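You operate a simulated robot arm through the tools that you are given. There is no shell and no other tool. Be economical: measure what you need, move in short steps, check, and stop when the job is done.

You are at the controls of a simulated two-armed robot. One attempt, no reset.

## Task
Swap bar 3 in the blue holder for bar 4.
Fine: yellow clamp open first, closed again over the new bar; pass the new bar from hand to hand; old bar in the teal tray; both bars numbers up. Where these are worked on the way, their far stop is far enough and under half their travel is too little: yellow clamp knob of the bar holder.
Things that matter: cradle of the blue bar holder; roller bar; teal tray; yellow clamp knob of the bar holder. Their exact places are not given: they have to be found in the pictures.

The check looks at the end state, three seconds after you hand in, the way a careful person would. Anything else that was tipped, shoved, dropped, spilled or broken makes it a failure.

## Robot
Two 7-joint arms with two-finger parallel grippers on one trunk, on a base that drives. Base frame: it is fixed to the floor where the robot stands at the start and does not move with it; the origin is under the middle of the robot, x ahead of it, y to its left, z up. Readings come in mm, degrees, newtons and seconds.
The left shoulder is at the start at [60, 143, 937], the right one opposite. With the tool pointing down near the work surface each hand reaches from about 320 to 740 mm from the robot's upright axis, wherever it stands, measured 20 degrees to its own side. Places, roughly: cradle of the blue bar holder [500, -100, 800]; yellow clamp knob of the bar holder [500, 0, 800]. Payload 1.57 kg a hand.
The tool frame of a hand sits at the grasp point between the pads (the TCP): z along the fingers, y along the line on which they close. The tips reach 30 mm beyond it. Largest opening 110 mm; finger width 24, thickness 12; the body of the gripper, 48 by 112 mm, starts 78 mm behind the TCP.
Orientation is that of the tool frame in the base frame, as a unit quaternion [x, y, z, w]. With the fingers straight down and closing along the base's y, the tool's x points along the base's -x, its y along +y and its z along -z.

## Interface
- The arms move only by the tool arm_command. It takes "left_series", "right_series" or both (then of equal length, played together; a hand with none holds still); each is a list of rows, each a list of 7 numbers: the shift along the tool's x, y, z in mm, then the turn, a rotation vector about the tool's x, y, z in degrees, then the closure in counts, from 0 (fully open) to 255 (shut). In form: [[x, y, z, rx, ry, rz, fingers], ...]. A call has 1 to 8 rows; each row is the pose to reach, as a shift and turn from the pose commanded when the call began, along the tool's axes at that moment. Rows are played at 5 a second. More than 50 mm and 8.6 degrees between two rows, or a gripper value outside its range, and nothing of the call is played. Where a pose cannot be reached the arm comes as near as it can. A force on the tool above 50 N (or 10 N above the force at the start of the call, whichever is more), or a blocked arm, ends the call early, and 0.2 s more pass. Each finger travels about 45 mm/s and halts on what it meets, pressing with about 30 N; the grip force reading is that of the motor and also rises with nothing between the fingers. The clock runs only during rows and for 0.2 s after the last one: add rows that repeat a pose to give the fingers time. It gives the time, the measured TCP pose, the force on the tool (base axes), the opening and the grip force at its end, in the units of the frame above (readings bear some noise), with the torque about the TCP (base axes, N m) and any sound that the robot's microphone picked up, and new pictures: "show" is both (left out), scene, wrist or none (wrist: the cameras of the hands that moved).
- Cameras (640 x 400 px; columns grow to the right, rows downward): "scene" is now at [47, -13.9, 1545.2]; the picture's right is [-0.17, -0.98, 0.00], its down [-0.76, 0.13, -0.64] and it looks along [0.63, -0.11, -0.77] (base axes); focal length 259 px, centre (320, 200). "left" rides on the left gripper at [70, -16, -141] in its tool frame; the picture's right is [0.23, 0.97, 0.00], its down [-0.86, 0.20, -0.48] and it looks along [-0.47, 0.11, 0.88] (tool axes); focal length 222 px, centre (320, 200). "right" rides on the right gripper at [70, 16, -141] in its tool frame; the picture's right is [-0.23, 0.97, 0.00], its down [-0.86, -0.20, -0.48] and it looks along [-0.47, -0.11, 0.88] (tool axes); focal length 222 px, centre (320, 200).
- slide_trunk(by): slides the trunk up (or, below 0, down) by that many mm; the arms and the scene camera ride with it, the base frame stays. It gives what a move gives, with no picture.
- roll_base(legs): drives the robot by 1 to 6 legs, each [ahead, left, turn to the left] in mm, mm and degrees, along the robot's own axes; the way and the turn of a leg run together, so that a leg with both is an arc; at most 1500 mm and 180 degrees a leg. The arms and the cameras ride along, it lands a little off, and it stops where it bumps. It gives what a move gives, and a new picture of the scene camera.
- turn_head(pan, tilt): turns the head with the scene camera to pan (to the left, within 86 degrees either way) and tilt (down, from -29 to 69), counted from straight ahead of the robot. It gives what a move gives, and a new picture of the scene camera.
- point_at(camera, pixels): for up to 12 pixels [column, row] of the newest picture of that camera ("zoom" is the newest enlarged one), the place [x, y, z] in the base frame of the surface seen there, good to about 3 mm. The clock stands still meanwhile.
- inspect(camera, box): a new picture of the part [left, top, right, bottom] of that camera's present view, enlarged. The clock stands still meanwhile.
- job_done(): hands the job in; it is judged then, once.

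Go step by step. Measure first, check grasps and placings, and put right what went wrong. The budget is 80 turns and 260 pictures, counting those below and the enlarged ones. Unless the task says otherwise, let go and move clear before handing in, and close with one line.

The tools are called as name(argument=value, ...) on one line, values as JSON. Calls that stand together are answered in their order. arm_command: Moves the arms, as the interface text tells. Its arguments: {"type":"object","properties":{"left_series":{"type":"array","items":{"type":"array","items":{"type":"number"}}},"right_series":{"type":"array","items":{"type":"array","items":{"type":"number"}}},"show":{"type":"string","enum":["both","scene","wrist","none"]}},"required":[]} The other tools are called the same way: slide_trunk (by) slides the trunk up or down; roll_base (legs) drives the base; turn_head (pan, tilt) turns the head that bears the scene camera; point_at (camera, pixels) gives the place of the surface under pixels of a picture; inspect (camera, box) takes an enlarged picture of a part of a camera's view; job_done () hands the job in.

At the start:

```text
clock: 0.0
left_tool_pos: [521.8, 105.8, 1107.5]
left_tcp_rot: [0.0, 1.0, 0.0, 0.0]
left_force: [-0.1, 0.1, 0.1]
left_wrist_torque: [0.0, -0.02, 0.0]
left_finger_gap: 109.9
left_finger_force: 0.0
right_tool_pos: [434.8, -254.0, 1101.3]
right_tcp_rot: [0.0, 1.0, 0.001, -0.001]
right_force: [-0.5, 0.0, -0.2]
right_wrist_torque: [-0.01, 0.0, -0.01]
right_finger_gap: 110.1
right_finger_force: 0.0
trunk travel left (down, up): [-536.0, 54.0]
robot x, y, heading: [3.2, -1.9, 0.1]
head pan, tilt: [-10.0, 50.6]
```

scene: 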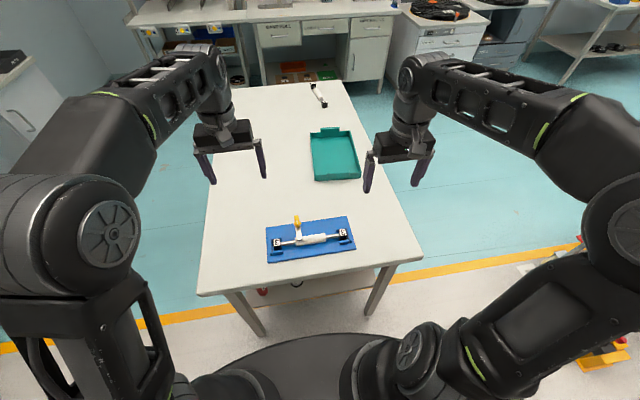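
right: 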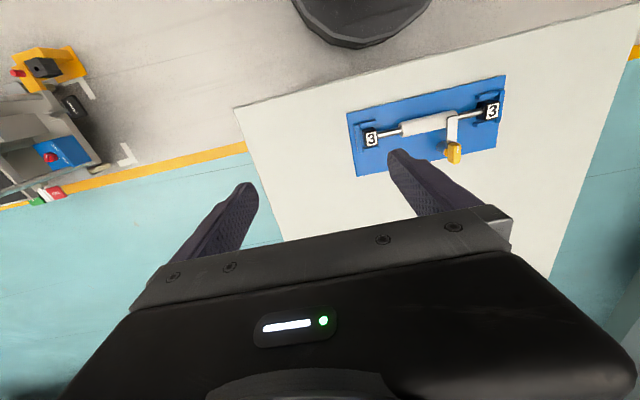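
left: 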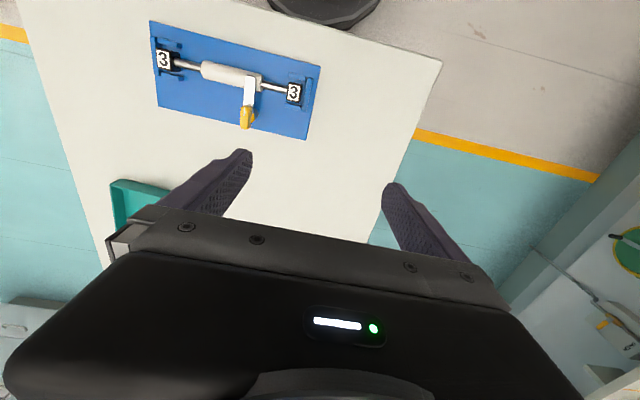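

The scene shows the blue holder around (310,240), the teal tray at (335,155) and another bar at the far end at (318,95). I'll enlarge these and measure them.

inspect(camera="scene", box=[250, 200, 370, 275])

inspect(camera="scene", box=[280, 70, 376, 130])

point_at(camera="scene", pixels=[[278, 243], [343, 234], [310, 239], [297, 219], [315, 88], [323, 103], [315, 133], [355, 131], [318, 178], [358, 174], [335, 155], [240, 200]])

inspect(camera="left", box=[140, 10, 340, 145])

```text
5.33 times, centred on (310, 238) of scene
```

zoom: 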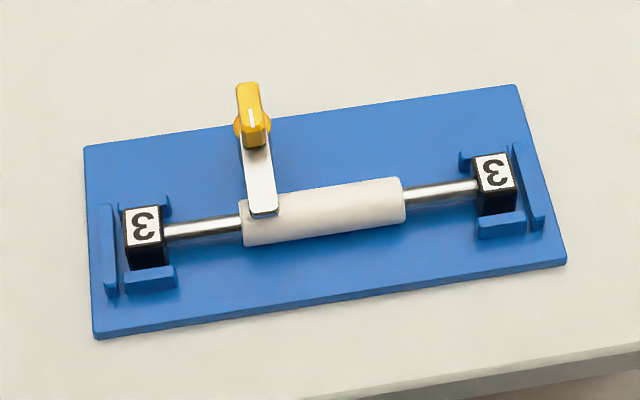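

```text
6.67 times, centred on (328, 100) of scene
```

zoom: 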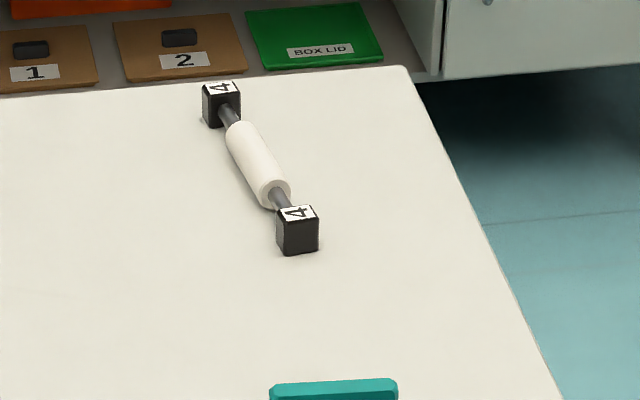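

```text
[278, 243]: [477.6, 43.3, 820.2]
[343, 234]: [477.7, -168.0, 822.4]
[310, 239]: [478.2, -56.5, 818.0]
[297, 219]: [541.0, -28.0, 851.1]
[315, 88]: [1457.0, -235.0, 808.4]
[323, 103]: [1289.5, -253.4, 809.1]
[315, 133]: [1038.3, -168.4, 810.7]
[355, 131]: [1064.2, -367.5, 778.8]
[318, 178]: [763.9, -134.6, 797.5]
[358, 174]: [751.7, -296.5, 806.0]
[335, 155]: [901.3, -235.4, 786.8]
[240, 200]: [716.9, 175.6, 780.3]
```

```text
2.96 times, centred on (240, 78) of left
```

zoom: 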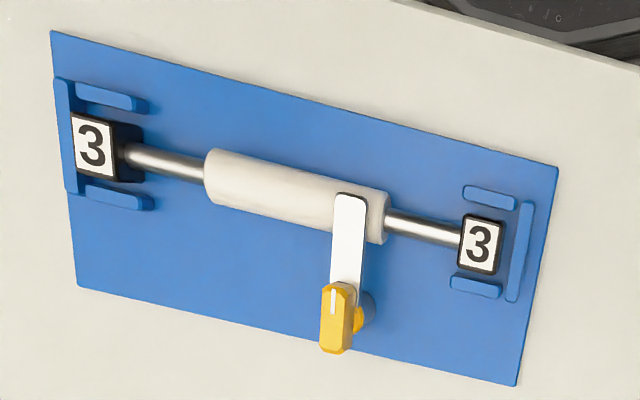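

Bar 3 lies along y at x≈478, and bar 4 lies along x at the far end, about x 1290–1457. I'll measure the clamp and bar details in the zoomed left picture.

point_at(camera="zoom", pixels=[[335, 300], [337, 345], [362, 316], [345, 265], [350, 205], [215, 165], [300, 193], [375, 225], [420, 228], [165, 162], [95, 147], [480, 245]])

inspect(camera="right", box=[340, 65, 520, 185])

```text
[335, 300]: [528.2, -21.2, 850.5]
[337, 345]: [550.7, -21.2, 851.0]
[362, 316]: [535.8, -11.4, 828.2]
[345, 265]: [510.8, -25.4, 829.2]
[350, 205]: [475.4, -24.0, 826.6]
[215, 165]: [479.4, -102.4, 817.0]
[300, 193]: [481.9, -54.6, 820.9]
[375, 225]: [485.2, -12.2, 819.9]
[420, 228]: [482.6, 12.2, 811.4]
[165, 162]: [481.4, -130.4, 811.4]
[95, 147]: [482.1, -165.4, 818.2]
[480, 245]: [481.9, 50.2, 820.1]
```

```text
3.33 times, centred on (430, 125) of right
```

zoom: 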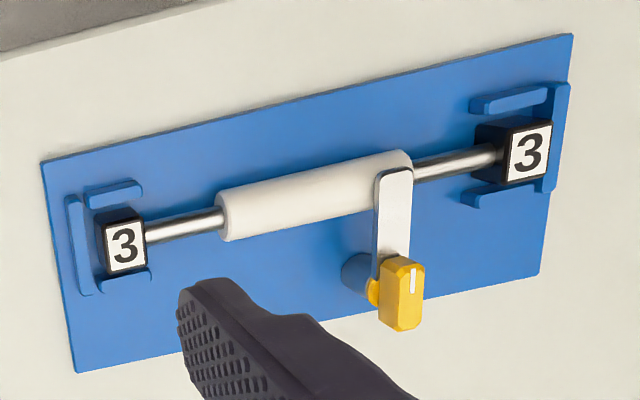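

The knob wing lies along x at about [537,-21], with its top at z≈851. I'll bring the left hand above it, fingers closing along y, and look.

arm_command(left_series=[[-3, -25, 32, 0, 0, 0, 0], [-6, -50, 64, 0, 0, 0, 0], [-9, -75, 96, 0, 0, 0, 60], [-12, -100, 130, 0, 0, 0, 100], [-15, -127, 165, 0, 0, 0, 120], [-15, -127, 195, 0, 0, 0, 130], [-15, -127, 195, 0, 0, 0, 130]])

```text
clock: 1.6
left_tool_pos: [536.2, -22.0, 913.2]
left_tcp_rot: [0.0, 1.0, 0.0, 0.001]
left_force: [0.0, -0.7, 0.4]
left_wrist_torque: [0.02, 0.01, 0.0]
left_finger_gap: 53.5
left_finger_force: 0.1
right_tool_pos: [433.9, -254.1, 1101.8]
right_tcp_rot: [0.0, 1.0, -0.001, -0.001]
right_force: [-0.4, 1.3, 0.1]
right_wrist_torque: [0.0, -0.03, 0.01]
right_finger_gap: 110.1
right_finger_force: 0.1
trunk travel left (down, up): [-536.0, 54.0]
robot x, y, heading: [-1.0, -1.0, -0.0]
head pan, tilt: [-10.0, 50.6]
```

scene: 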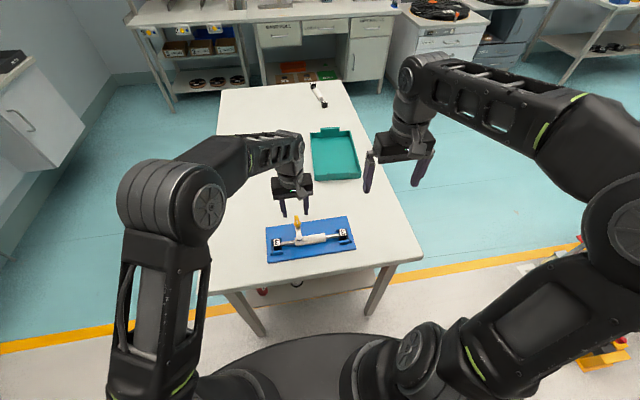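
left: 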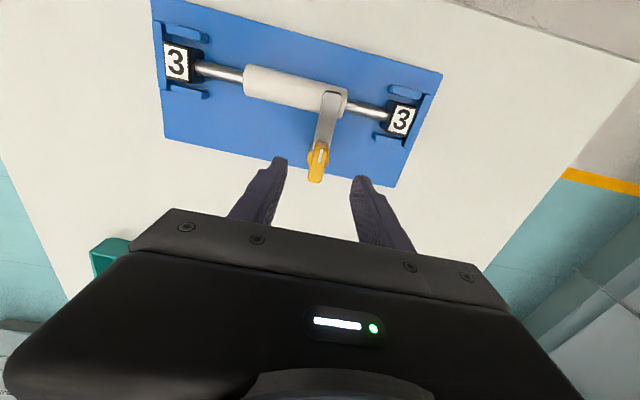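

The knob is centred between the left fingers (318,160). I'll measure it more closely from here.

inspect(camera="left", box=[260, 80, 388, 160])

inspect(camera="left", box=[270, 120, 366, 180])

point_at(camera="left", pixels=[[319, 146], [316, 180], [311, 152], [327, 155], [318, 163], [332, 95], [326, 125]])

```text
5.00 times, centred on (324, 120) of left
```

zoom: 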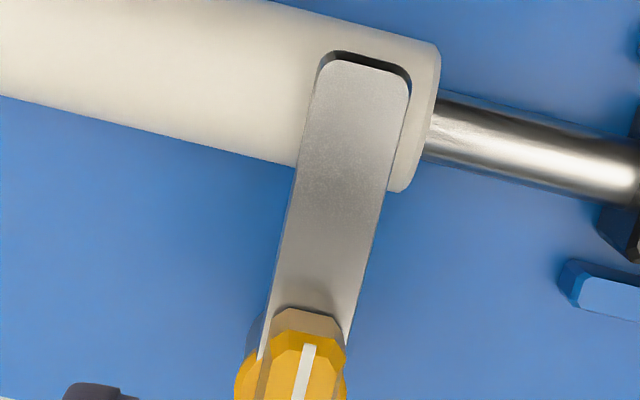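

```text
6.67 times, centred on (318, 150) of left
```

zoom: 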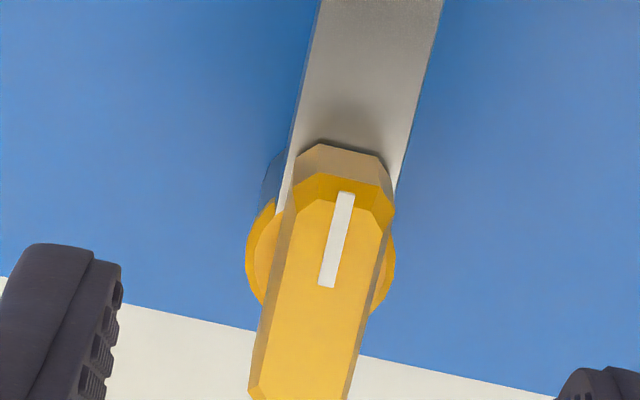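

```text
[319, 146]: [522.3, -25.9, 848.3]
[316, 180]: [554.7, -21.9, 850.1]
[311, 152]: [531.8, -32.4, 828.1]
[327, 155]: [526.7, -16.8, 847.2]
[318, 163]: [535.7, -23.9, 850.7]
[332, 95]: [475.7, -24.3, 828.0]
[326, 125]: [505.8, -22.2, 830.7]
```

The knob spans x 521–556, is centred at y≈-23, and sits on a disc at z≈828. I'll lower so the tips are at z≈835 and close on it.

arm_command(left_series=[[-1, -1, 25, 0, 0, 0, 140], [-1, -1, 49, 0, 0, 0, 150], [-1, -1, 49, 0, 0, 0, 255], [-1, -1, 49, 0, 0, 0, 255], [-1, -1, 49, 0, 0, 0, 255], [-1, -1, 49, 0, 0, 0, 255]], show="wrist")

```text
clock: 3.0
left_tool_pos: [536.9, -23.8, 863.2]
left_tcp_rot: [0.0, 1.0, -0.001, 0.002]
left_force: [-1.1, -1.9, -1.2]
left_wrist_torque: [-0.06, -0.29, 0.01]
left_finger_gap: 14.8
left_finger_force: 30.4
right_tool_pos: [434.4, -255.3, 1101.9]
right_tcp_rot: [0.0, 1.0, 0.001, 0.0]
right_force: [-1.1, 0.0, -0.8]
right_wrist_torque: [0.0, -0.03, 0.0]
right_finger_gap: 109.8
right_finger_force: 0.0
trunk travel left (down, up): [-536.0, 54.0]
robot x, y, heading: [-2.1, -2.9, -0.1]
head pan, tilt: [-10.0, 50.6]
```

left: 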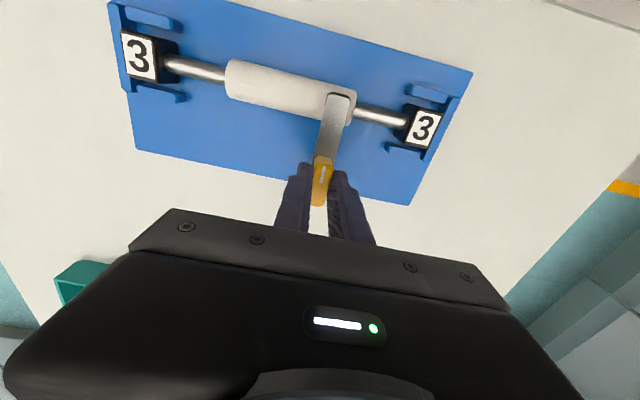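

Grip is firm on the knob (gap 14.8). I'll try turning it a little, clockwise from above, and feel for torque.

arm_command(left_series=[[0, 0, 0, 0, 0, 5, 255], [0, 0, 0, 0, 0, 10, 255], [0, 0, 0, 0, 0, 15, 255], [0, 0, 0, 0, 0, 15, 255]], show="wrist")

```text
clock: 4.0
left_tool_pos: [538.9, -23.4, 863.3]
left_tcp_rot: [0.132, 0.991, 0.0, 0.001]
left_force: [-3.7, -2.3, -0.9]
left_wrist_torque: [-0.21, -0.29, -0.01]
left_finger_gap: 14.6
left_finger_force: 30.7
right_tool_pos: [434.8, -256.3, 1102.6]
right_tcp_rot: [0.0, 1.0, 0.001, 0.001]
right_force: [0.1, 0.4, -0.8]
right_wrist_torque: [-0.03, 0.01, 0.02]
right_finger_gap: 110.0
right_finger_force: 0.1
trunk travel left (down, up): [-536.0, 54.0]
robot x, y, heading: [-1.5, -1.4, 0.1]
head pan, tilt: [-10.0, 50.6]
```

left: 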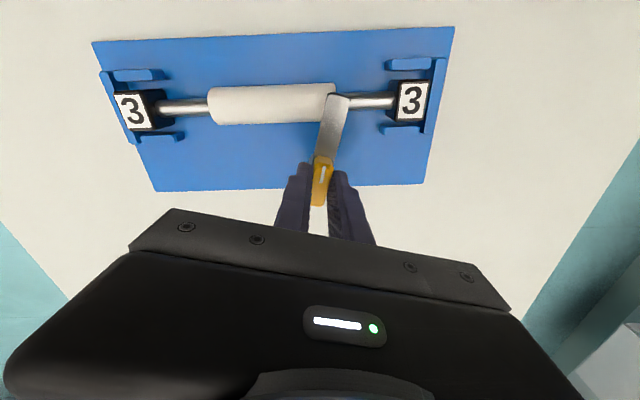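

The clamp turned freely and its arm is swinging towards the left end. I'll continue in the same direction.

arm_command(left_series=[[0, 0, 0, 0, 0, 8, 255], [0, 0, 0, 0, 0, 16, 255], [0, 0, 0, 0, 0, 24, 255], [0, 0, 0, 0, 0, 32, 255], [0, 0, 0, 0, 0, 40, 255], [0, 0, 0, 0, 0, 48, 255], [0, 0, 0, 0, 0, 55, 255], [0, 0, 0, 0, 0, 55, 255]], show="wrist")

```text
clock: 5.8
left_tool_pos: [537.9, -20.9, 863.7]
left_tcp_rot: [0.574, 0.819, 0.001, 0.002]
left_force: [4.3, 6.5, 9.0]
left_wrist_torque: [-0.43, -0.14, 0.0]
left_finger_gap: 15.1
left_finger_force: 31.0
right_tool_pos: [434.3, -254.5, 1102.4]
right_tcp_rot: [0.0, 1.0, 0.0, -0.001]
right_force: [0.2, 0.3, 0.5]
right_wrist_torque: [-0.02, -0.01, 0.0]
right_finger_gap: 109.8
right_finger_force: 0.1
trunk travel left (down, up): [-536.0, 54.0]
robot x, y, heading: [-2.0, -0.5, -0.2]
head pan, tilt: [-10.0, 50.6]
```

left: 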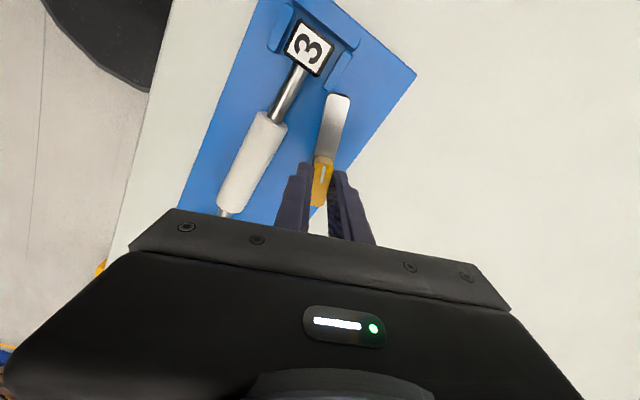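

About 70° turned with no stop yet. Continuing.

arm_command(left_series=[[0, 0, 0, 0, 0, 7, 255], [0, 0, 0, 0, 0, 14, 255], [0, 0, 0, 0, 0, 20, 255], [0, 0, 0, 0, 0, 25, 255], [0, 0, 0, 0, 0, 30, 255], [0, 0, 0, 0, 0, 30, 255]], show="wrist")

```text
clock: 7.2
left_tool_pos: [539.4, -22.5, 864.7]
left_tcp_rot: [0.766, 0.643, 0.002, 0.002]
left_force: [13.9, 7.4, 12.7]
left_wrist_torque: [0.04, 0.1, 1.08]
left_finger_gap: 17.7
left_finger_force: 32.3
right_tool_pos: [435.6, -253.9, 1103.0]
right_tcp_rot: [0.0, 1.0, 0.0, 0.0]
right_force: [-0.9, -0.2, 0.7]
right_wrist_torque: [-0.02, -0.02, -0.03]
right_finger_gap: 110.0
right_finger_force: 0.1
trunk travel left (down, up): [-536.0, 54.0]
robot x, y, heading: [0.2, 0.5, -0.2]
head pan, tilt: [-10.0, 50.6]
```

left: 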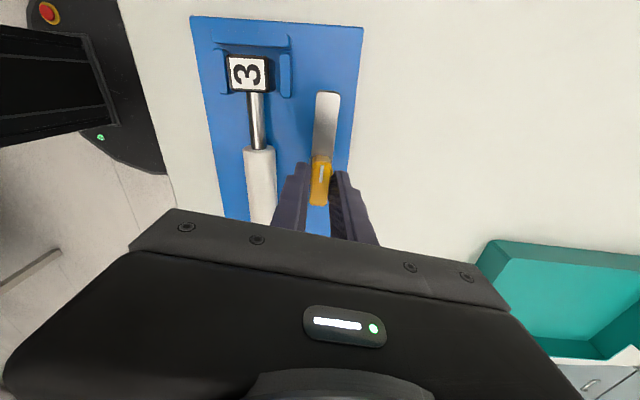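

The stop is reached at about 90° (torque 1.08 N m, pads twisting). I'll let go, rise, and check.

arm_command(left_series=[[0, 0, 0, 0, 0, -6, 190], [0, 0, 0, 0, 0, -6, 170], [0, 0, -30, 0, 0, -6, 170], [0, 0, -75, 0, 0, -6, 170], [0, 0, -120, 0, 0, -6, 170], [0, 0, -160, 0, 0, -6, 170]], show="wrist")

inspect(camera="right", box=[320, 60, 520, 185])

```text
clock: 8.6
left_tool_pos: [537.9, -24.0, 1023.6]
left_tcp_rot: [0.731, 0.682, 0.001, 0.001]
left_force: [-0.6, -0.1, 0.0]
left_wrist_torque: [0.01, -0.02, 0.0]
left_finger_gap: 36.7
left_finger_force: 0.0
right_tool_pos: [435.3, -255.1, 1101.6]
right_tcp_rot: [0.0, 1.0, 0.0, 0.0]
right_force: [1.1, -0.1, -0.5]
right_wrist_torque: [0.01, -0.01, 0.03]
right_finger_gap: 110.1
right_finger_force: 0.1
trunk travel left (down, up): [-536.0, 54.0]
robot x, y, heading: [1.9, 1.4, -0.2]
head pan, tilt: [-10.0, 50.6]
```

left: 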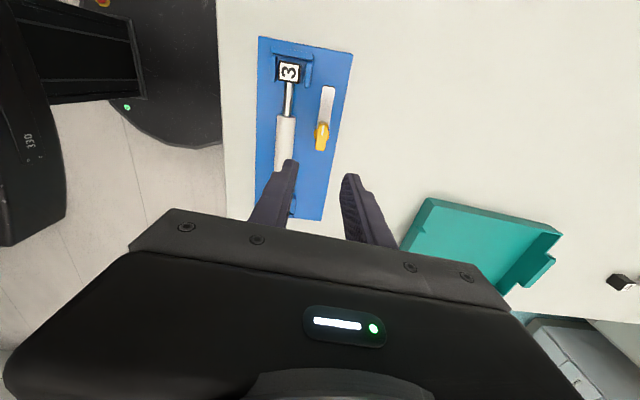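

```text
3.20 times, centred on (420, 122) of right
```

zoom: 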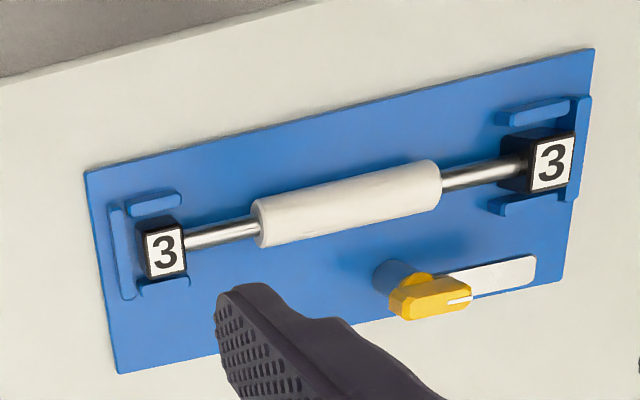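

Clamp is open against its far stop, with its arm parallel to the bar. I'll move the left hand away while yawing the right hand so it closes along x, and measure the plate height.

arm_command(left_series=[[30, 0, -10, 0, 0, -8, 170], [60, 0, -20, 0, 0, -16, 170], [90, 0, -30, 0, 0, -24, 170], [120, 0, -40, 0, 0, -32, 170], [150, 0, -50, 0, 0, -40, 170], [180, 0, -60, 0, 0, -48, 170], [210, 0, -70, 0, 0, -56, 170], [240, 0, -80, 0, 0, -64, 170]], right_series=[[0, 0, 10, 0, 0, -8, 0], [0, 0, 20, 0, 0, -16, 0], [0, 0, 30, 0, 0, -24, 0], [0, 0, 40, 0, 0, -32, 0], [0, 0, 50, 0, 0, -40, 0], [0, 0, 60, 0, 0, -48, 0], [0, 0, 70, 0, 0, -56, 0], [0, 0, 80, 0, 0, -64, 0]], show="scene")

inspect(camera="scene", box=[250, 200, 370, 275])

point_at(camera="zoom", pixels=[[320, 280], [350, 140], [200, 180], [140, 285], [320, 190], [320, 210], [110, 220], [530, 170]])

```text
clock: 10.4
left_tool_pos: [549.0, 231.2, 1106.2]
left_tcp_rot: [0.269, 0.963, -0.004, 0.015]
left_force: [0.5, 0.8, 0.5]
left_wrist_torque: [-0.05, -0.01, 0.01]
left_finger_gap: 36.7
left_finger_force: 0.2
left hand out of reach, approached as far as the arm can: row 8
right_tool_pos: [433.2, -252.6, 1022.2]
right_tcp_rot: [-0.531, 0.847, -0.001, 0.0]
right_force: [-0.4, -0.3, 0.4]
right_wrist_torque: [-0.06, -0.05, 0.0]
right_finger_gap: 109.8
right_finger_force: 0.1
trunk travel left (down, up): [-536.0, 54.0]
robot x, y, heading: [-4.1, 1.8, -0.1]
head pan, tilt: [-10.0, 50.6]
```

scene: 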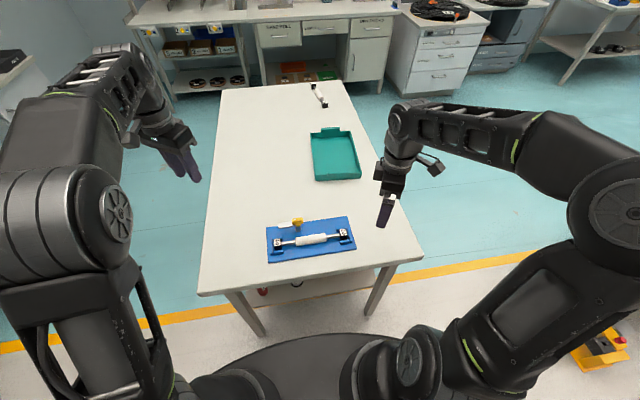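

```text
5.33 times, centred on (310, 238) of scene
```

zoom: 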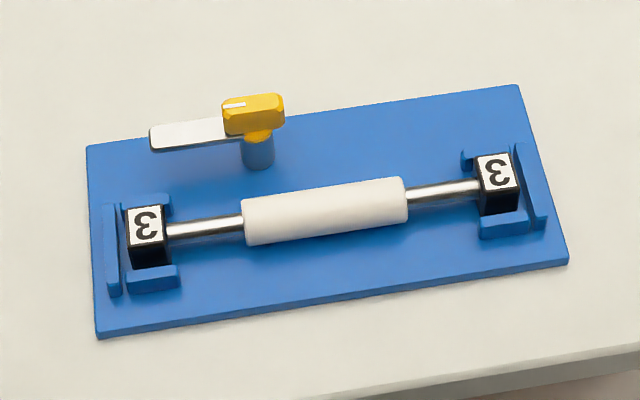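

```text
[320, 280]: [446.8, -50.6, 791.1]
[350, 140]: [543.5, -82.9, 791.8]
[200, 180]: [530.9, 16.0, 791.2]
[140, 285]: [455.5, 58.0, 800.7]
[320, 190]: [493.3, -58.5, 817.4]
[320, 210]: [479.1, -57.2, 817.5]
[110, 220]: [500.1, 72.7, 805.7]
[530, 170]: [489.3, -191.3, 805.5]
```

Plate top is z≈791 and the handle top z≈820. I'll bring the right hand over the handle centre at about [481,-58].

arm_command(right_series=[[-33, 7, 20, 0, 0, -5, 30], [-66, 14, 40, 0, 0, -10, 60], [-99, 21, 60, 0, 0, -15, 80], [-131, 28, 80, 0, 0, -20, 100], [-164, 35, 100, 0, 0, -26, 100], [-196, 42, 122, 0, 0, -26, 100], [-196, 42, 122, 0, 0, -26, 100]])

```text
clock: 12.0
left_tool_pos: [547.9, 229.7, 1106.2]
left_tcp_rot: [0.269, 0.963, -0.003, 0.014]
left_force: [-0.4, -0.1, 0.5]
left_wrist_torque: [-0.02, -0.04, -0.01]
left_finger_gap: 36.8
left_finger_force: 0.0
right_tool_pos: [482.0, -60.5, 900.9]
right_tcp_rot: [-0.707, 0.707, -0.001, -0.001]
right_force: [-0.2, -0.2, 0.3]
right_wrist_torque: [-0.01, 0.01, -0.01]
right_finger_gap: 66.9
right_finger_force: 0.0
trunk travel left (down, up): [-536.0, 54.0]
robot x, y, heading: [-1.2, 1.3, 0.0]
head pan, tilt: [-10.0, 50.6]
```

scene: 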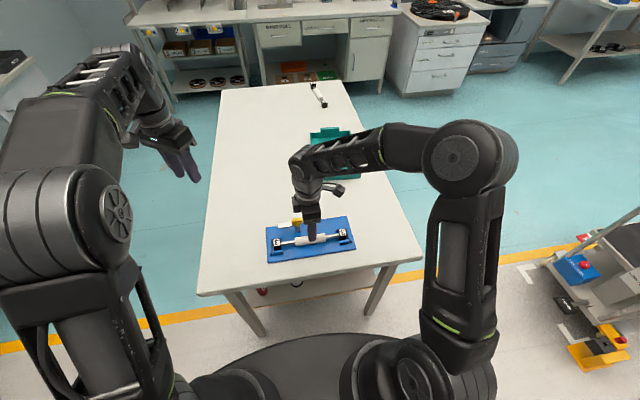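
right: 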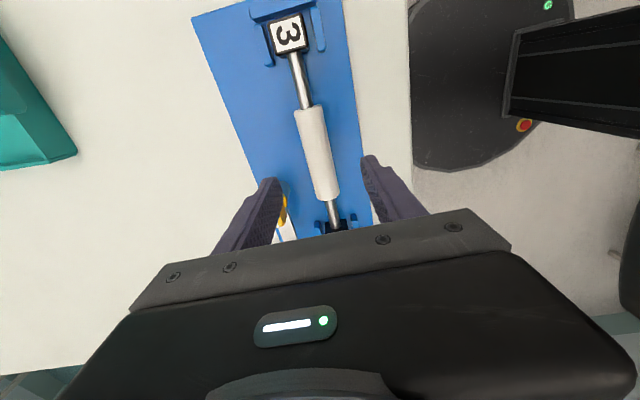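

Aligned over the handle. I'll descend to TCP z≈826 (tips at 796) and close.

arm_command(right_series=[[0, 0, 30, 0, 0, 0, 125], [0, 0, 60, 0, 0, 0, 130], [0, 0, 75, 0, 0, 0, 130], [0, 0, 75, 0, 0, 0, 255], [0, 0, 75, 0, 0, 0, 255], [0, 0, 75, 0, 0, 0, 255], [0, 0, 75, 0, 0, 0, 255]])

```text
clock: 13.6
left_tool_pos: [549.1, 230.4, 1106.6]
left_tcp_rot: [0.269, 0.963, -0.003, 0.013]
left_force: [0.7, -0.5, 0.0]
left_wrist_torque: [0.01, 0.01, -0.01]
left_finger_gap: 36.7
left_finger_force: 0.1
right_tool_pos: [482.9, -58.8, 825.3]
right_tcp_rot: [-0.707, 0.707, 0.0, 0.001]
right_force: [1.0, -1.1, 1.3]
right_wrist_torque: [0.17, 0.0, -0.27]
right_finger_gap: 27.7
right_finger_force: 30.5
trunk travel left (down, up): [-536.0, 54.0]
robot x, y, heading: [-1.9, 0.3, 0.5]
head pan, tilt: [-10.0, 50.6]
```

scene: 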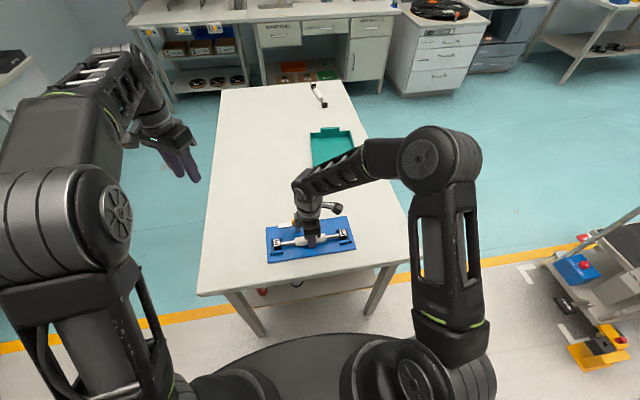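
right: 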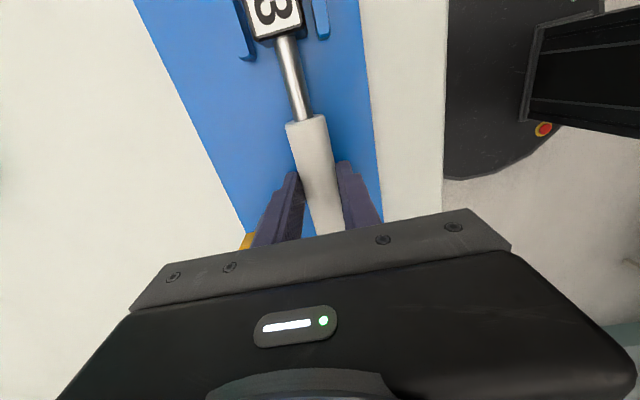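

Gripped at 27.7 mm (handle diameter). Lifting straight up.

arm_command(right_series=[[0, 0, -8, 0, 0, 0, 255], [0, 0, -20, 0, 0, 0, 255], [0, 0, -40, 0, 0, 0, 255], [0, 0, -75, 0, 0, 0, 255], [0, 0, -110, 0, 0, 0, 255], [0, 0, -110, 0, 0, 0, 255]])

inspect(camera="scene", box=[240, 180, 380, 268])

```text
clock: 15.0
left_tool_pos: [549.4, 231.3, 1105.9]
left_tcp_rot: [0.267, 0.963, -0.002, 0.013]
left_force: [0.7, 0.3, 0.0]
left_wrist_torque: [0.0, 0.03, 0.0]
left_finger_gap: 36.8
left_finger_force: 0.1
right_tool_pos: [483.5, -60.4, 936.8]
right_tcp_rot: [-0.707, 0.707, 0.0, -0.001]
right_force: [-0.3, -0.5, -2.6]
right_wrist_torque: [0.0, 0.03, -0.33]
right_finger_gap: 27.9
right_finger_force: 30.1
trunk travel left (down, up): [-536.0, 54.0]
robot x, y, heading: [2.5, 0.1, -0.2]
head pan, tilt: [-10.0, 50.6]
```

scene: 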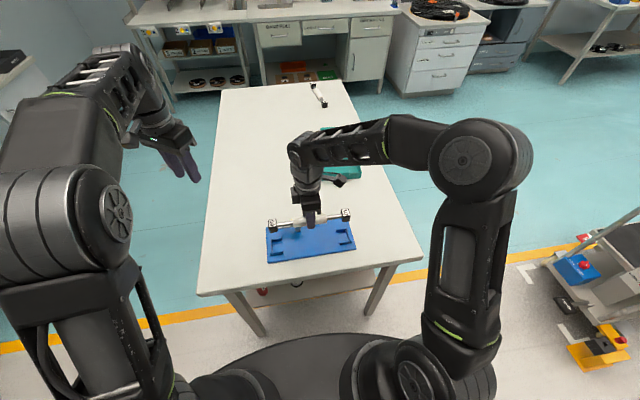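
right: 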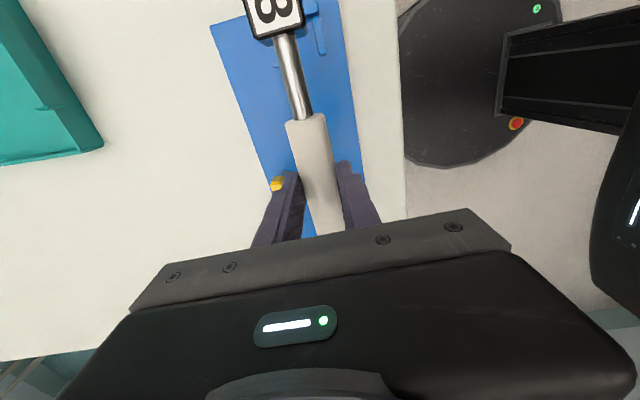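

```text
4.55 times, centred on (310, 224) of scene
```

zoom: 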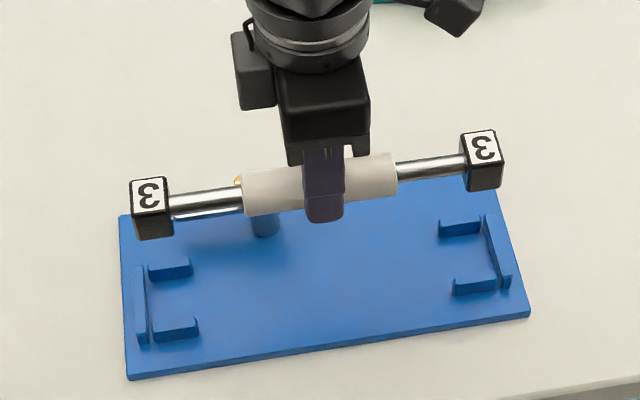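

Bar 3 came up level with its numbers on top. Now I'll measure the base edge, table corners and the obstacles on the right before driving.

point_at(camera="scene", pixels=[[198, 295], [422, 258], [343, 84], [222, 91], [548, 265], [572, 350], [310, 336], [230, 350], [390, 345], [500, 265], [430, 180], [400, 95]])

point_at(camera="right", pixels=[[410, 120], [450, 165], [520, 150], [402, 60]])

turn_head(pan=-50, tilt=40)

```text
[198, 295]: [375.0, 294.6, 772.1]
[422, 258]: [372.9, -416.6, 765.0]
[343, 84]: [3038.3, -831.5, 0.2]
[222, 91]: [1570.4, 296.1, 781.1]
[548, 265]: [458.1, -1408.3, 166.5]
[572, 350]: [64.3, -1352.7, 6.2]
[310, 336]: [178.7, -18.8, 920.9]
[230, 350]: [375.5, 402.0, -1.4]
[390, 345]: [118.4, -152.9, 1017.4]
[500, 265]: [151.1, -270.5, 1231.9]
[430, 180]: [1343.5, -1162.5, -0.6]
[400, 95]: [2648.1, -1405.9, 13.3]
```

```text
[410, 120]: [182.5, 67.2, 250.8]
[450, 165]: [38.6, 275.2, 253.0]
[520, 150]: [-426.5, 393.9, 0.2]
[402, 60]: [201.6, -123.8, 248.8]
```

```text
clock: 16.1
left_tool_pos: [549.7, 229.2, 1106.1]
left_tcp_rot: [0.268, 0.963, -0.003, 0.015]
left_force: [-0.3, -1.8, 0.4]
left_wrist_torque: [-0.02, -0.02, -0.01]
left_finger_gap: 36.6
left_finger_force: 0.1
right_tool_pos: [482.9, -60.7, 936.4]
right_tcp_rot: [-0.707, 0.707, 0.0, 0.0]
right_force: [-0.6, -0.3, -2.1]
right_wrist_torque: [0.01, 0.0, -0.27]
right_finger_gap: 27.8
right_finger_force: 29.2
trunk travel left (down, up): [-536.0, 54.0]
robot x, y, heading: [-2.3, -3.1, -0.2]
head pan, tilt: [-50.0, 40.0]
```

scene: 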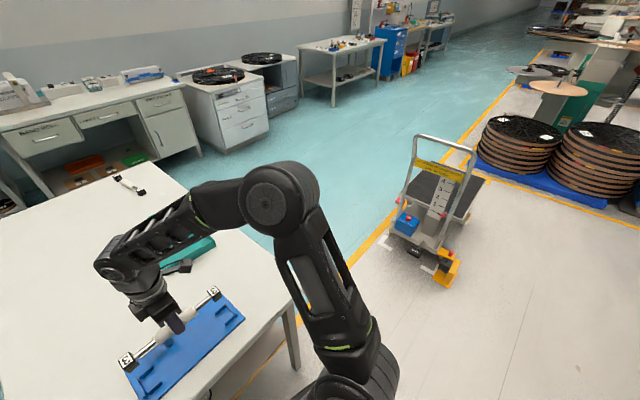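

The table spans x 375–1570 and y −417–296, and the base is about 205 mm deep in front and 280 mm to the side. The cart stays at y<−1350. I'll drive around to the table's right side and face it (+y).

roll_base(legs=[[0, -790, 0], [750, 0, 0], [0, 0, 90]])

turn_head(pan=-15, tilt=50)

```text
clock: 27.8
left_tool_pos: [519.1, -242.9, 1107.0]
left_tcp_rot: [-0.495, 0.869, 0.008, 0.012]
left_force: [-0.7, -0.7, 0.1]
left_wrist_torque: [0.03, 0.0, 0.03]
left_finger_gap: 36.2
left_finger_force: 0.0
right_tool_pos: [809.0, -306.5, 936.0]
right_tcp_rot: [1.0, 0.004, 0.0, 0.0]
right_force: [0.5, -0.6, -1.8]
right_wrist_torque: [-0.01, 0.01, 0.02]
right_finger_gap: 27.6
right_finger_force: 30.3
trunk travel left (down, up): [-536.0, 54.0]
robot x, y, heading: [750.9, -790.6, 90.3]
head pan, tilt: [-50.0, 40.0]
```

scene: 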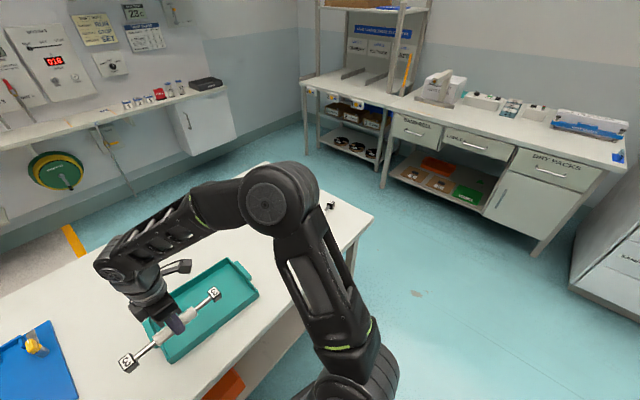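

```text
clock: 28.8
left_tool_pos: [518.6, -241.6, 1105.8]
left_tcp_rot: [-0.495, 0.869, 0.009, 0.012]
left_force: [0.3, 0.3, -0.1]
left_wrist_torque: [-0.03, -0.03, 0.03]
left_finger_gap: 36.8
left_finger_force: 0.0
right_tool_pos: [808.3, -305.5, 935.6]
right_tcp_rot: [1.0, 0.004, 0.0, 0.001]
right_force: [0.4, 1.1, -3.6]
right_wrist_torque: [0.03, 0.02, 0.0]
right_finger_gap: 28.0
right_finger_force: 29.9
trunk travel left (down, up): [-536.0, 54.0]
robot x, y, heading: [754.0, -792.4, 90.2]
head pan, tilt: [-15.0, 50.0]
```

scene: 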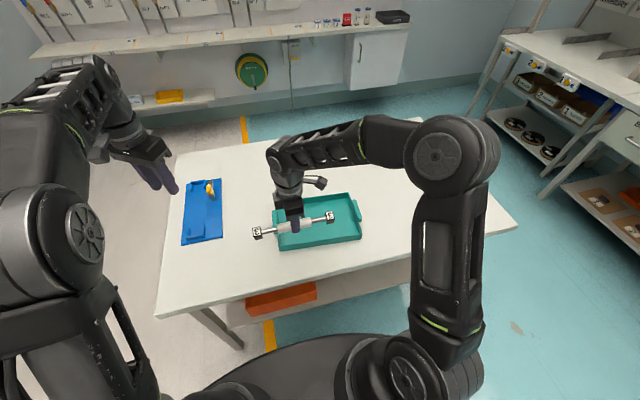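

The bar is held near the tray. Let me measure the tray's corners and floor from this view.

inspect(camera="scene", box=[230, 180, 390, 280])

point_at(camera="zoom", pixels=[[200, 245], [185, 265], [530, 225], [470, 70], [180, 140], [400, 180], [500, 150], [300, 240], [110, 205], [400, 145], [450, 240], [520, 120]])

```text
4.00 times, centred on (310, 230) of scene
```

zoom: 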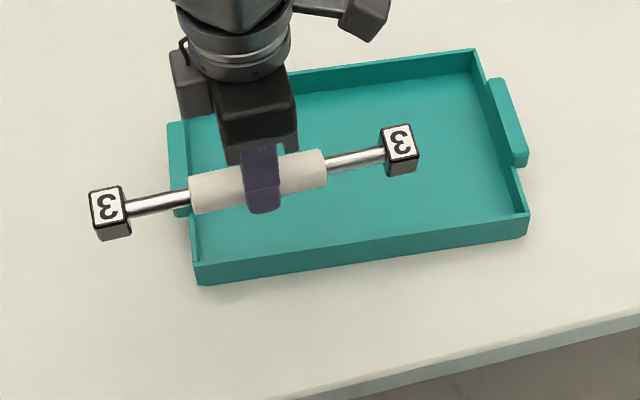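

```text
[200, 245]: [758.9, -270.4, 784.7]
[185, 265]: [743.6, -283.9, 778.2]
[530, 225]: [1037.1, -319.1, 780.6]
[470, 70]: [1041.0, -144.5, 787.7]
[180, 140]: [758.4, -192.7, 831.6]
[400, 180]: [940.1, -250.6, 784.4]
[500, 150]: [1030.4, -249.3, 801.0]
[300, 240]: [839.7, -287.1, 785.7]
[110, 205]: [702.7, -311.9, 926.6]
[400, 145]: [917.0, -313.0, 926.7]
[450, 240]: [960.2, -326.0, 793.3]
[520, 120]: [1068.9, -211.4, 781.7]
```

Tray interior centre is about [898,-232], floor 785, with room for the 242 mm bar along x. I'll move over it and lower.

arm_command(right_series=[[30, -25, 0, 0, 0, 0, 255], [60, -50, 0, 0, 0, 0, 255], [90, -74, 0, 0, 0, 0, 255], [90, -74, 40, 0, 0, 0, 255], [90, -74, 75, 0, 0, 0, 255], [90, -74, 95, 0, 0, 0, 255], [90, -74, 95, 0, 0, 0, 255]])

inspect(camera="scene", box=[230, 180, 390, 280])

```text
clock: 30.4
left_tool_pos: [519.8, -242.7, 1106.8]
left_tcp_rot: [-0.495, 0.869, 0.008, 0.011]
left_force: [-0.3, -0.6, -0.4]
left_wrist_torque: [-0.01, -0.02, -0.01]
left_finger_gap: 36.5
left_finger_force: 0.2
right_tool_pos: [899.1, -230.5, 840.2]
right_tcp_rot: [1.0, 0.004, 0.0, 0.0]
right_force: [0.8, 0.2, -3.0]
right_wrist_torque: [0.02, 0.0, -0.01]
right_finger_gap: 28.0
right_finger_force: 30.4
trunk travel left (down, up): [-536.0, 54.0]
robot x, y, heading: [753.1, -790.1, 90.3]
head pan, tilt: [-15.0, 50.0]
```

scene: 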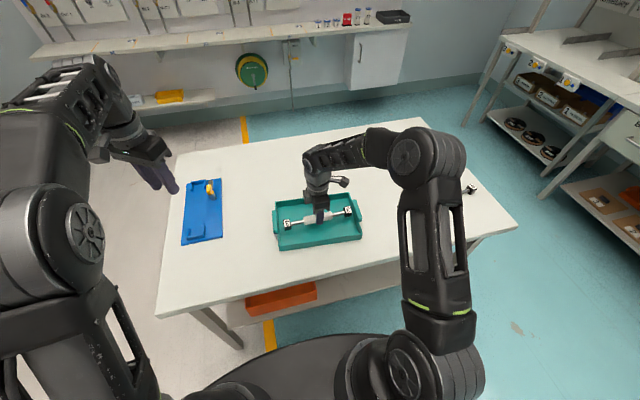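
right: 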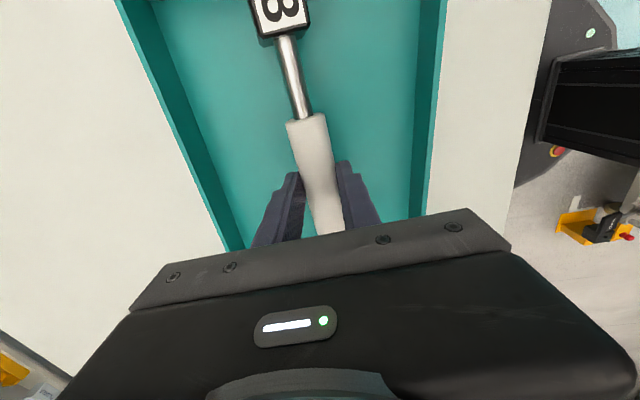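

```text
4.00 times, centred on (310, 230) of scene
```

zoom: 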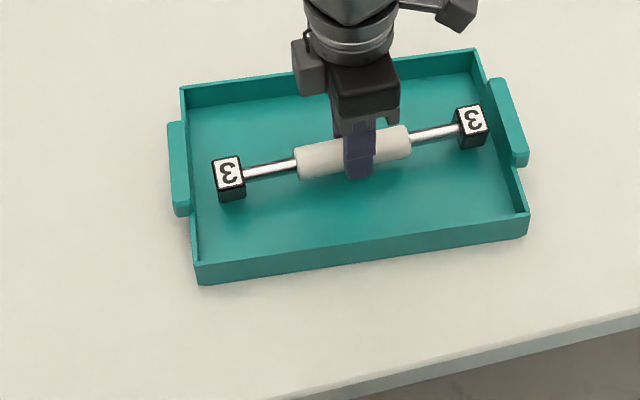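

Both heads are inside the tray. I'll lower until it rests, then open.

arm_command(right_series=[[0, 0, 8, 0, 0, 0, 255], [0, 0, 15, 0, 0, 0, 255], [0, 0, 20, 0, 0, 0, 255], [0, 0, 20, 0, 0, 0, 255]], show="none")

```text
clock: 31.4
left_tool_pos: [517.5, -243.2, 1107.2]
left_tcp_rot: [-0.494, 0.869, 0.008, 0.011]
left_force: [0.5, -0.3, 0.5]
left_wrist_torque: [0.03, 0.02, -0.03]
left_finger_gap: 36.7
left_finger_force: 0.0
right_tool_pos: [898.3, -231.9, 820.1]
right_tcp_rot: [1.0, 0.005, 0.001, -0.001]
right_force: [-1.1, 2.2, 6.4]
right_wrist_torque: [0.18, -0.24, 0.32]
right_finger_gap: 28.0
right_finger_force: 29.7
trunk travel left (down, up): [-536.0, 54.0]
robot x, y, heading: [752.2, -789.3, 90.2]
head pan, tilt: [-15.0, 50.0]
```

Upward force (6.4 N) shows the bar touching the tray floor. Opening and rising.

arm_command(right_series=[[0, 0, 0, 0, 0, 0, 180], [0, 0, 0, 0, 0, 0, 140], [0, 0, 0, 0, 0, 0, 120], [0, 0, -35, 0, 0, 0, 110], [0, 0, -75, 0, 0, 0, 110], [0, 0, -120, 0, 0, 0, 110], [0, 0, -160, 0, 0, 0, 110]])

inspect(camera="scene", box=[230, 180, 390, 280])

```text
clock: 33.0
left_tool_pos: [517.5, -242.1, 1106.1]
left_tcp_rot: [-0.495, 0.869, 0.009, 0.01]
left_force: [-0.1, 1.3, -0.1]
left_wrist_torque: [0.03, -0.04, 0.04]
left_finger_gap: 36.2
left_finger_force: 0.1
right_tool_pos: [897.1, -232.4, 980.6]
right_tcp_rot: [1.0, 0.005, 0.0, 0.0]
right_force: [-0.6, -0.2, 0.3]
right_wrist_torque: [-0.01, -0.02, -0.01]
right_finger_gap: 62.5
right_finger_force: 0.1
trunk travel left (down, up): [-536.0, 54.0]
robot x, y, heading: [752.8, -788.7, 90.4]
head pan, tilt: [-15.0, 50.0]
```

scene: 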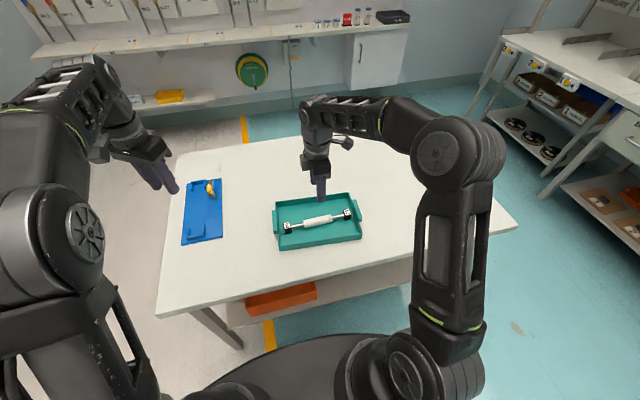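
right: 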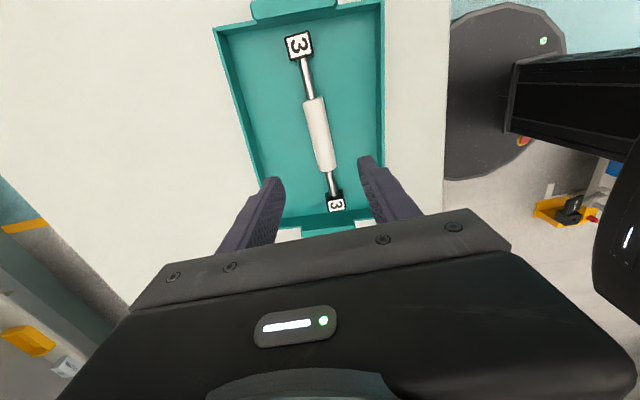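

```text
4.00 times, centred on (310, 230) of scene
```

zoom: 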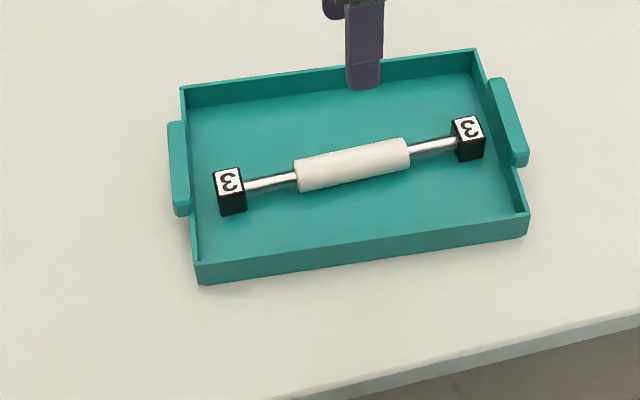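

Bar 3 rests in the tray, numbers up. Next I'll drive along the table to bar 4 and come a bit closer.

roll_base(legs=[[0, -520, 0], [70, 0, 0]])

inspect(camera="right", box=[160, 0, 480, 200])

```text
clock: 36.7
left_tool_pos: [1047.8, -167.5, 1105.9]
left_tcp_rot: [-0.493, 0.87, 0.009, 0.013]
left_force: [0.2, 0.6, -0.2]
left_wrist_torque: [-0.02, 0.01, 0.01]
left_finger_gap: 36.4
left_finger_force: 0.0
right_tool_pos: [1426.5, -158.4, 979.2]
right_tcp_rot: [1.0, 0.002, 0.0, 0.001]
right_force: [0.5, 0.7, -0.4]
right_wrist_torque: [-0.04, 0.01, -0.02]
right_finger_gap: 62.6
right_finger_force: 0.1
trunk travel left (down, up): [-536.0, 54.0]
robot x, y, heading: [1276.7, -719.9, 90.1]
head pan, tilt: [-15.0, 50.0]
```

scene: 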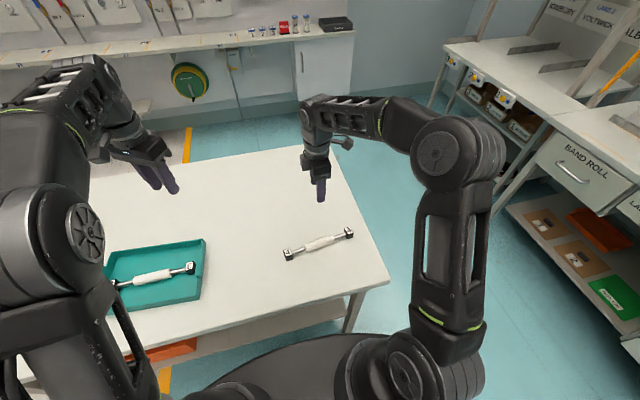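

```text
2.00 times, centred on (320, 100) of right
```

zoom: 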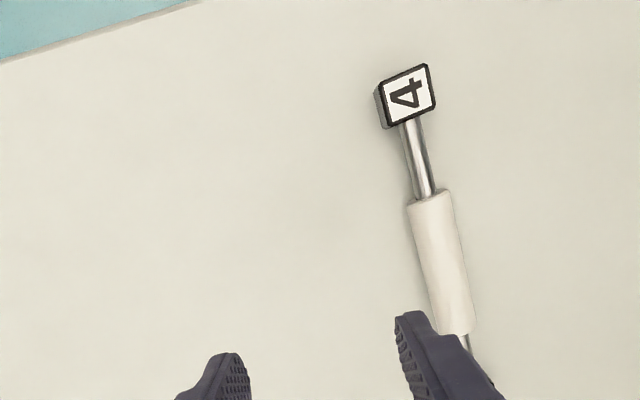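

Bar 4 lies unobstructed at (320,243). I'll measure its axis in an enlarged scene view.

inspect(camera="scene", box=[270, 213, 366, 273])

point_at(camera="zoom", pixels=[[133, 270], [523, 127], [200, 245], [230, 232], [335, 195], [440, 160], [400, 170], [280, 213], [470, 148]])

```text
6.67 times, centred on (318, 243) of scene
```

zoom: 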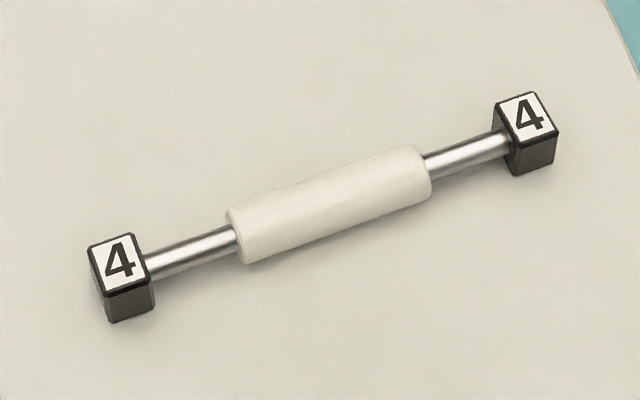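

```text
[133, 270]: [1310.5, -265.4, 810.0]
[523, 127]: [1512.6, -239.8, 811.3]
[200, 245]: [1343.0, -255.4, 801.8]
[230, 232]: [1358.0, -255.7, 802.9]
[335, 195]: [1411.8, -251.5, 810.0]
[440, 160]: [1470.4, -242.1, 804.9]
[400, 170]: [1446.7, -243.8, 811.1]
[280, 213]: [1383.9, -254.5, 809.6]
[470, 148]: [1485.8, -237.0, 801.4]
```

Bar 4's axis runs through [1412,-248] at about 7.3° to x. I'll bring the right hand above the roller's right part, yawed to match, then tilt it 20° outward so both hands fit on the roller at the hand-over.

arm_command(right_series=[[6, 28, 25, 0, 0, -2.5, 110], [12, 56, 50, 0, 0, -5, 110], [17, 85, 79, 0, 0, -7.3, 110], [17, 85, 79, 0, 0, -7.3, 110]], show="none")

arm_command(right_series=[[0, 0, 0, 0, -6, 0, 110], [0, 0, 0, 0, -13, 0, 110], [0, 0, 0, 0, -20, 0, 110], [0, 0, 0, 0, -20, 0, 110]])

```text
clock: 37.7
left_tool_pos: [1045.9, -168.6, 1106.0]
left_tcp_rot: [-0.493, 0.87, 0.008, 0.012]
left_force: [0.2, 0.0, 0.0]
left_wrist_torque: [-0.02, 0.04, 0.02]
left_finger_gap: 36.6
left_finger_force: 0.0
right_tool_pos: [1443.9, -244.0, 900.7]
right_tcp_rot: [0.998, 0.066, 0.0, 0.0]
right_force: [1.0, -0.4, -0.9]
right_wrist_torque: [-0.03, -0.01, 0.02]
right_finger_gap: 62.4
right_finger_force: 0.0
trunk travel left (down, up): [-536.0, 54.0]
robot x, y, heading: [1278.2, -719.8, 90.4]
head pan, tilt: [-15.0, 50.0]
```

```text
clock: 38.7
left_tool_pos: [1046.9, -169.3, 1106.0]
left_tcp_rot: [-0.492, 0.87, 0.008, 0.012]
left_force: [0.0, 1.1, 0.6]
left_wrist_torque: [-0.01, 0.04, 0.02]
left_finger_gap: 36.6
left_finger_force: 0.2
right_tool_pos: [1443.7, -244.9, 901.0]
right_tcp_rot: [0.983, 0.064, -0.173, 0.011]
right_force: [-0.5, -0.4, 0.4]
right_wrist_torque: [0.03, -0.01, 0.02]
right_finger_gap: 62.7
right_finger_force: 0.0
trunk travel left (down, up): [-536.0, 54.0]
robot x, y, heading: [1277.7, -719.1, 90.1]
head pan, tilt: [-15.0, 50.0]
```

scene: 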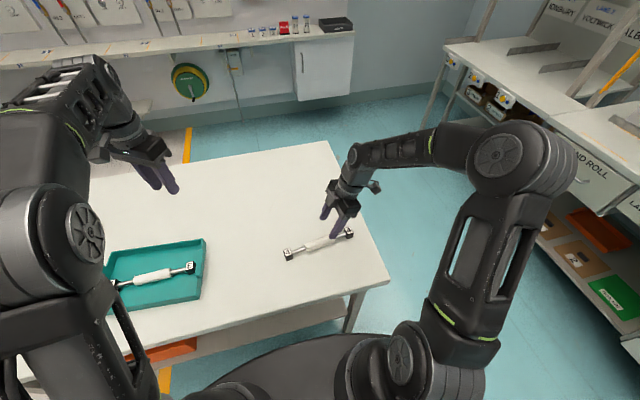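
right: 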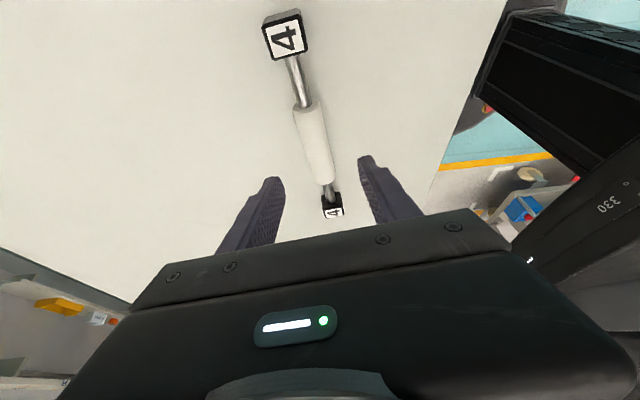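

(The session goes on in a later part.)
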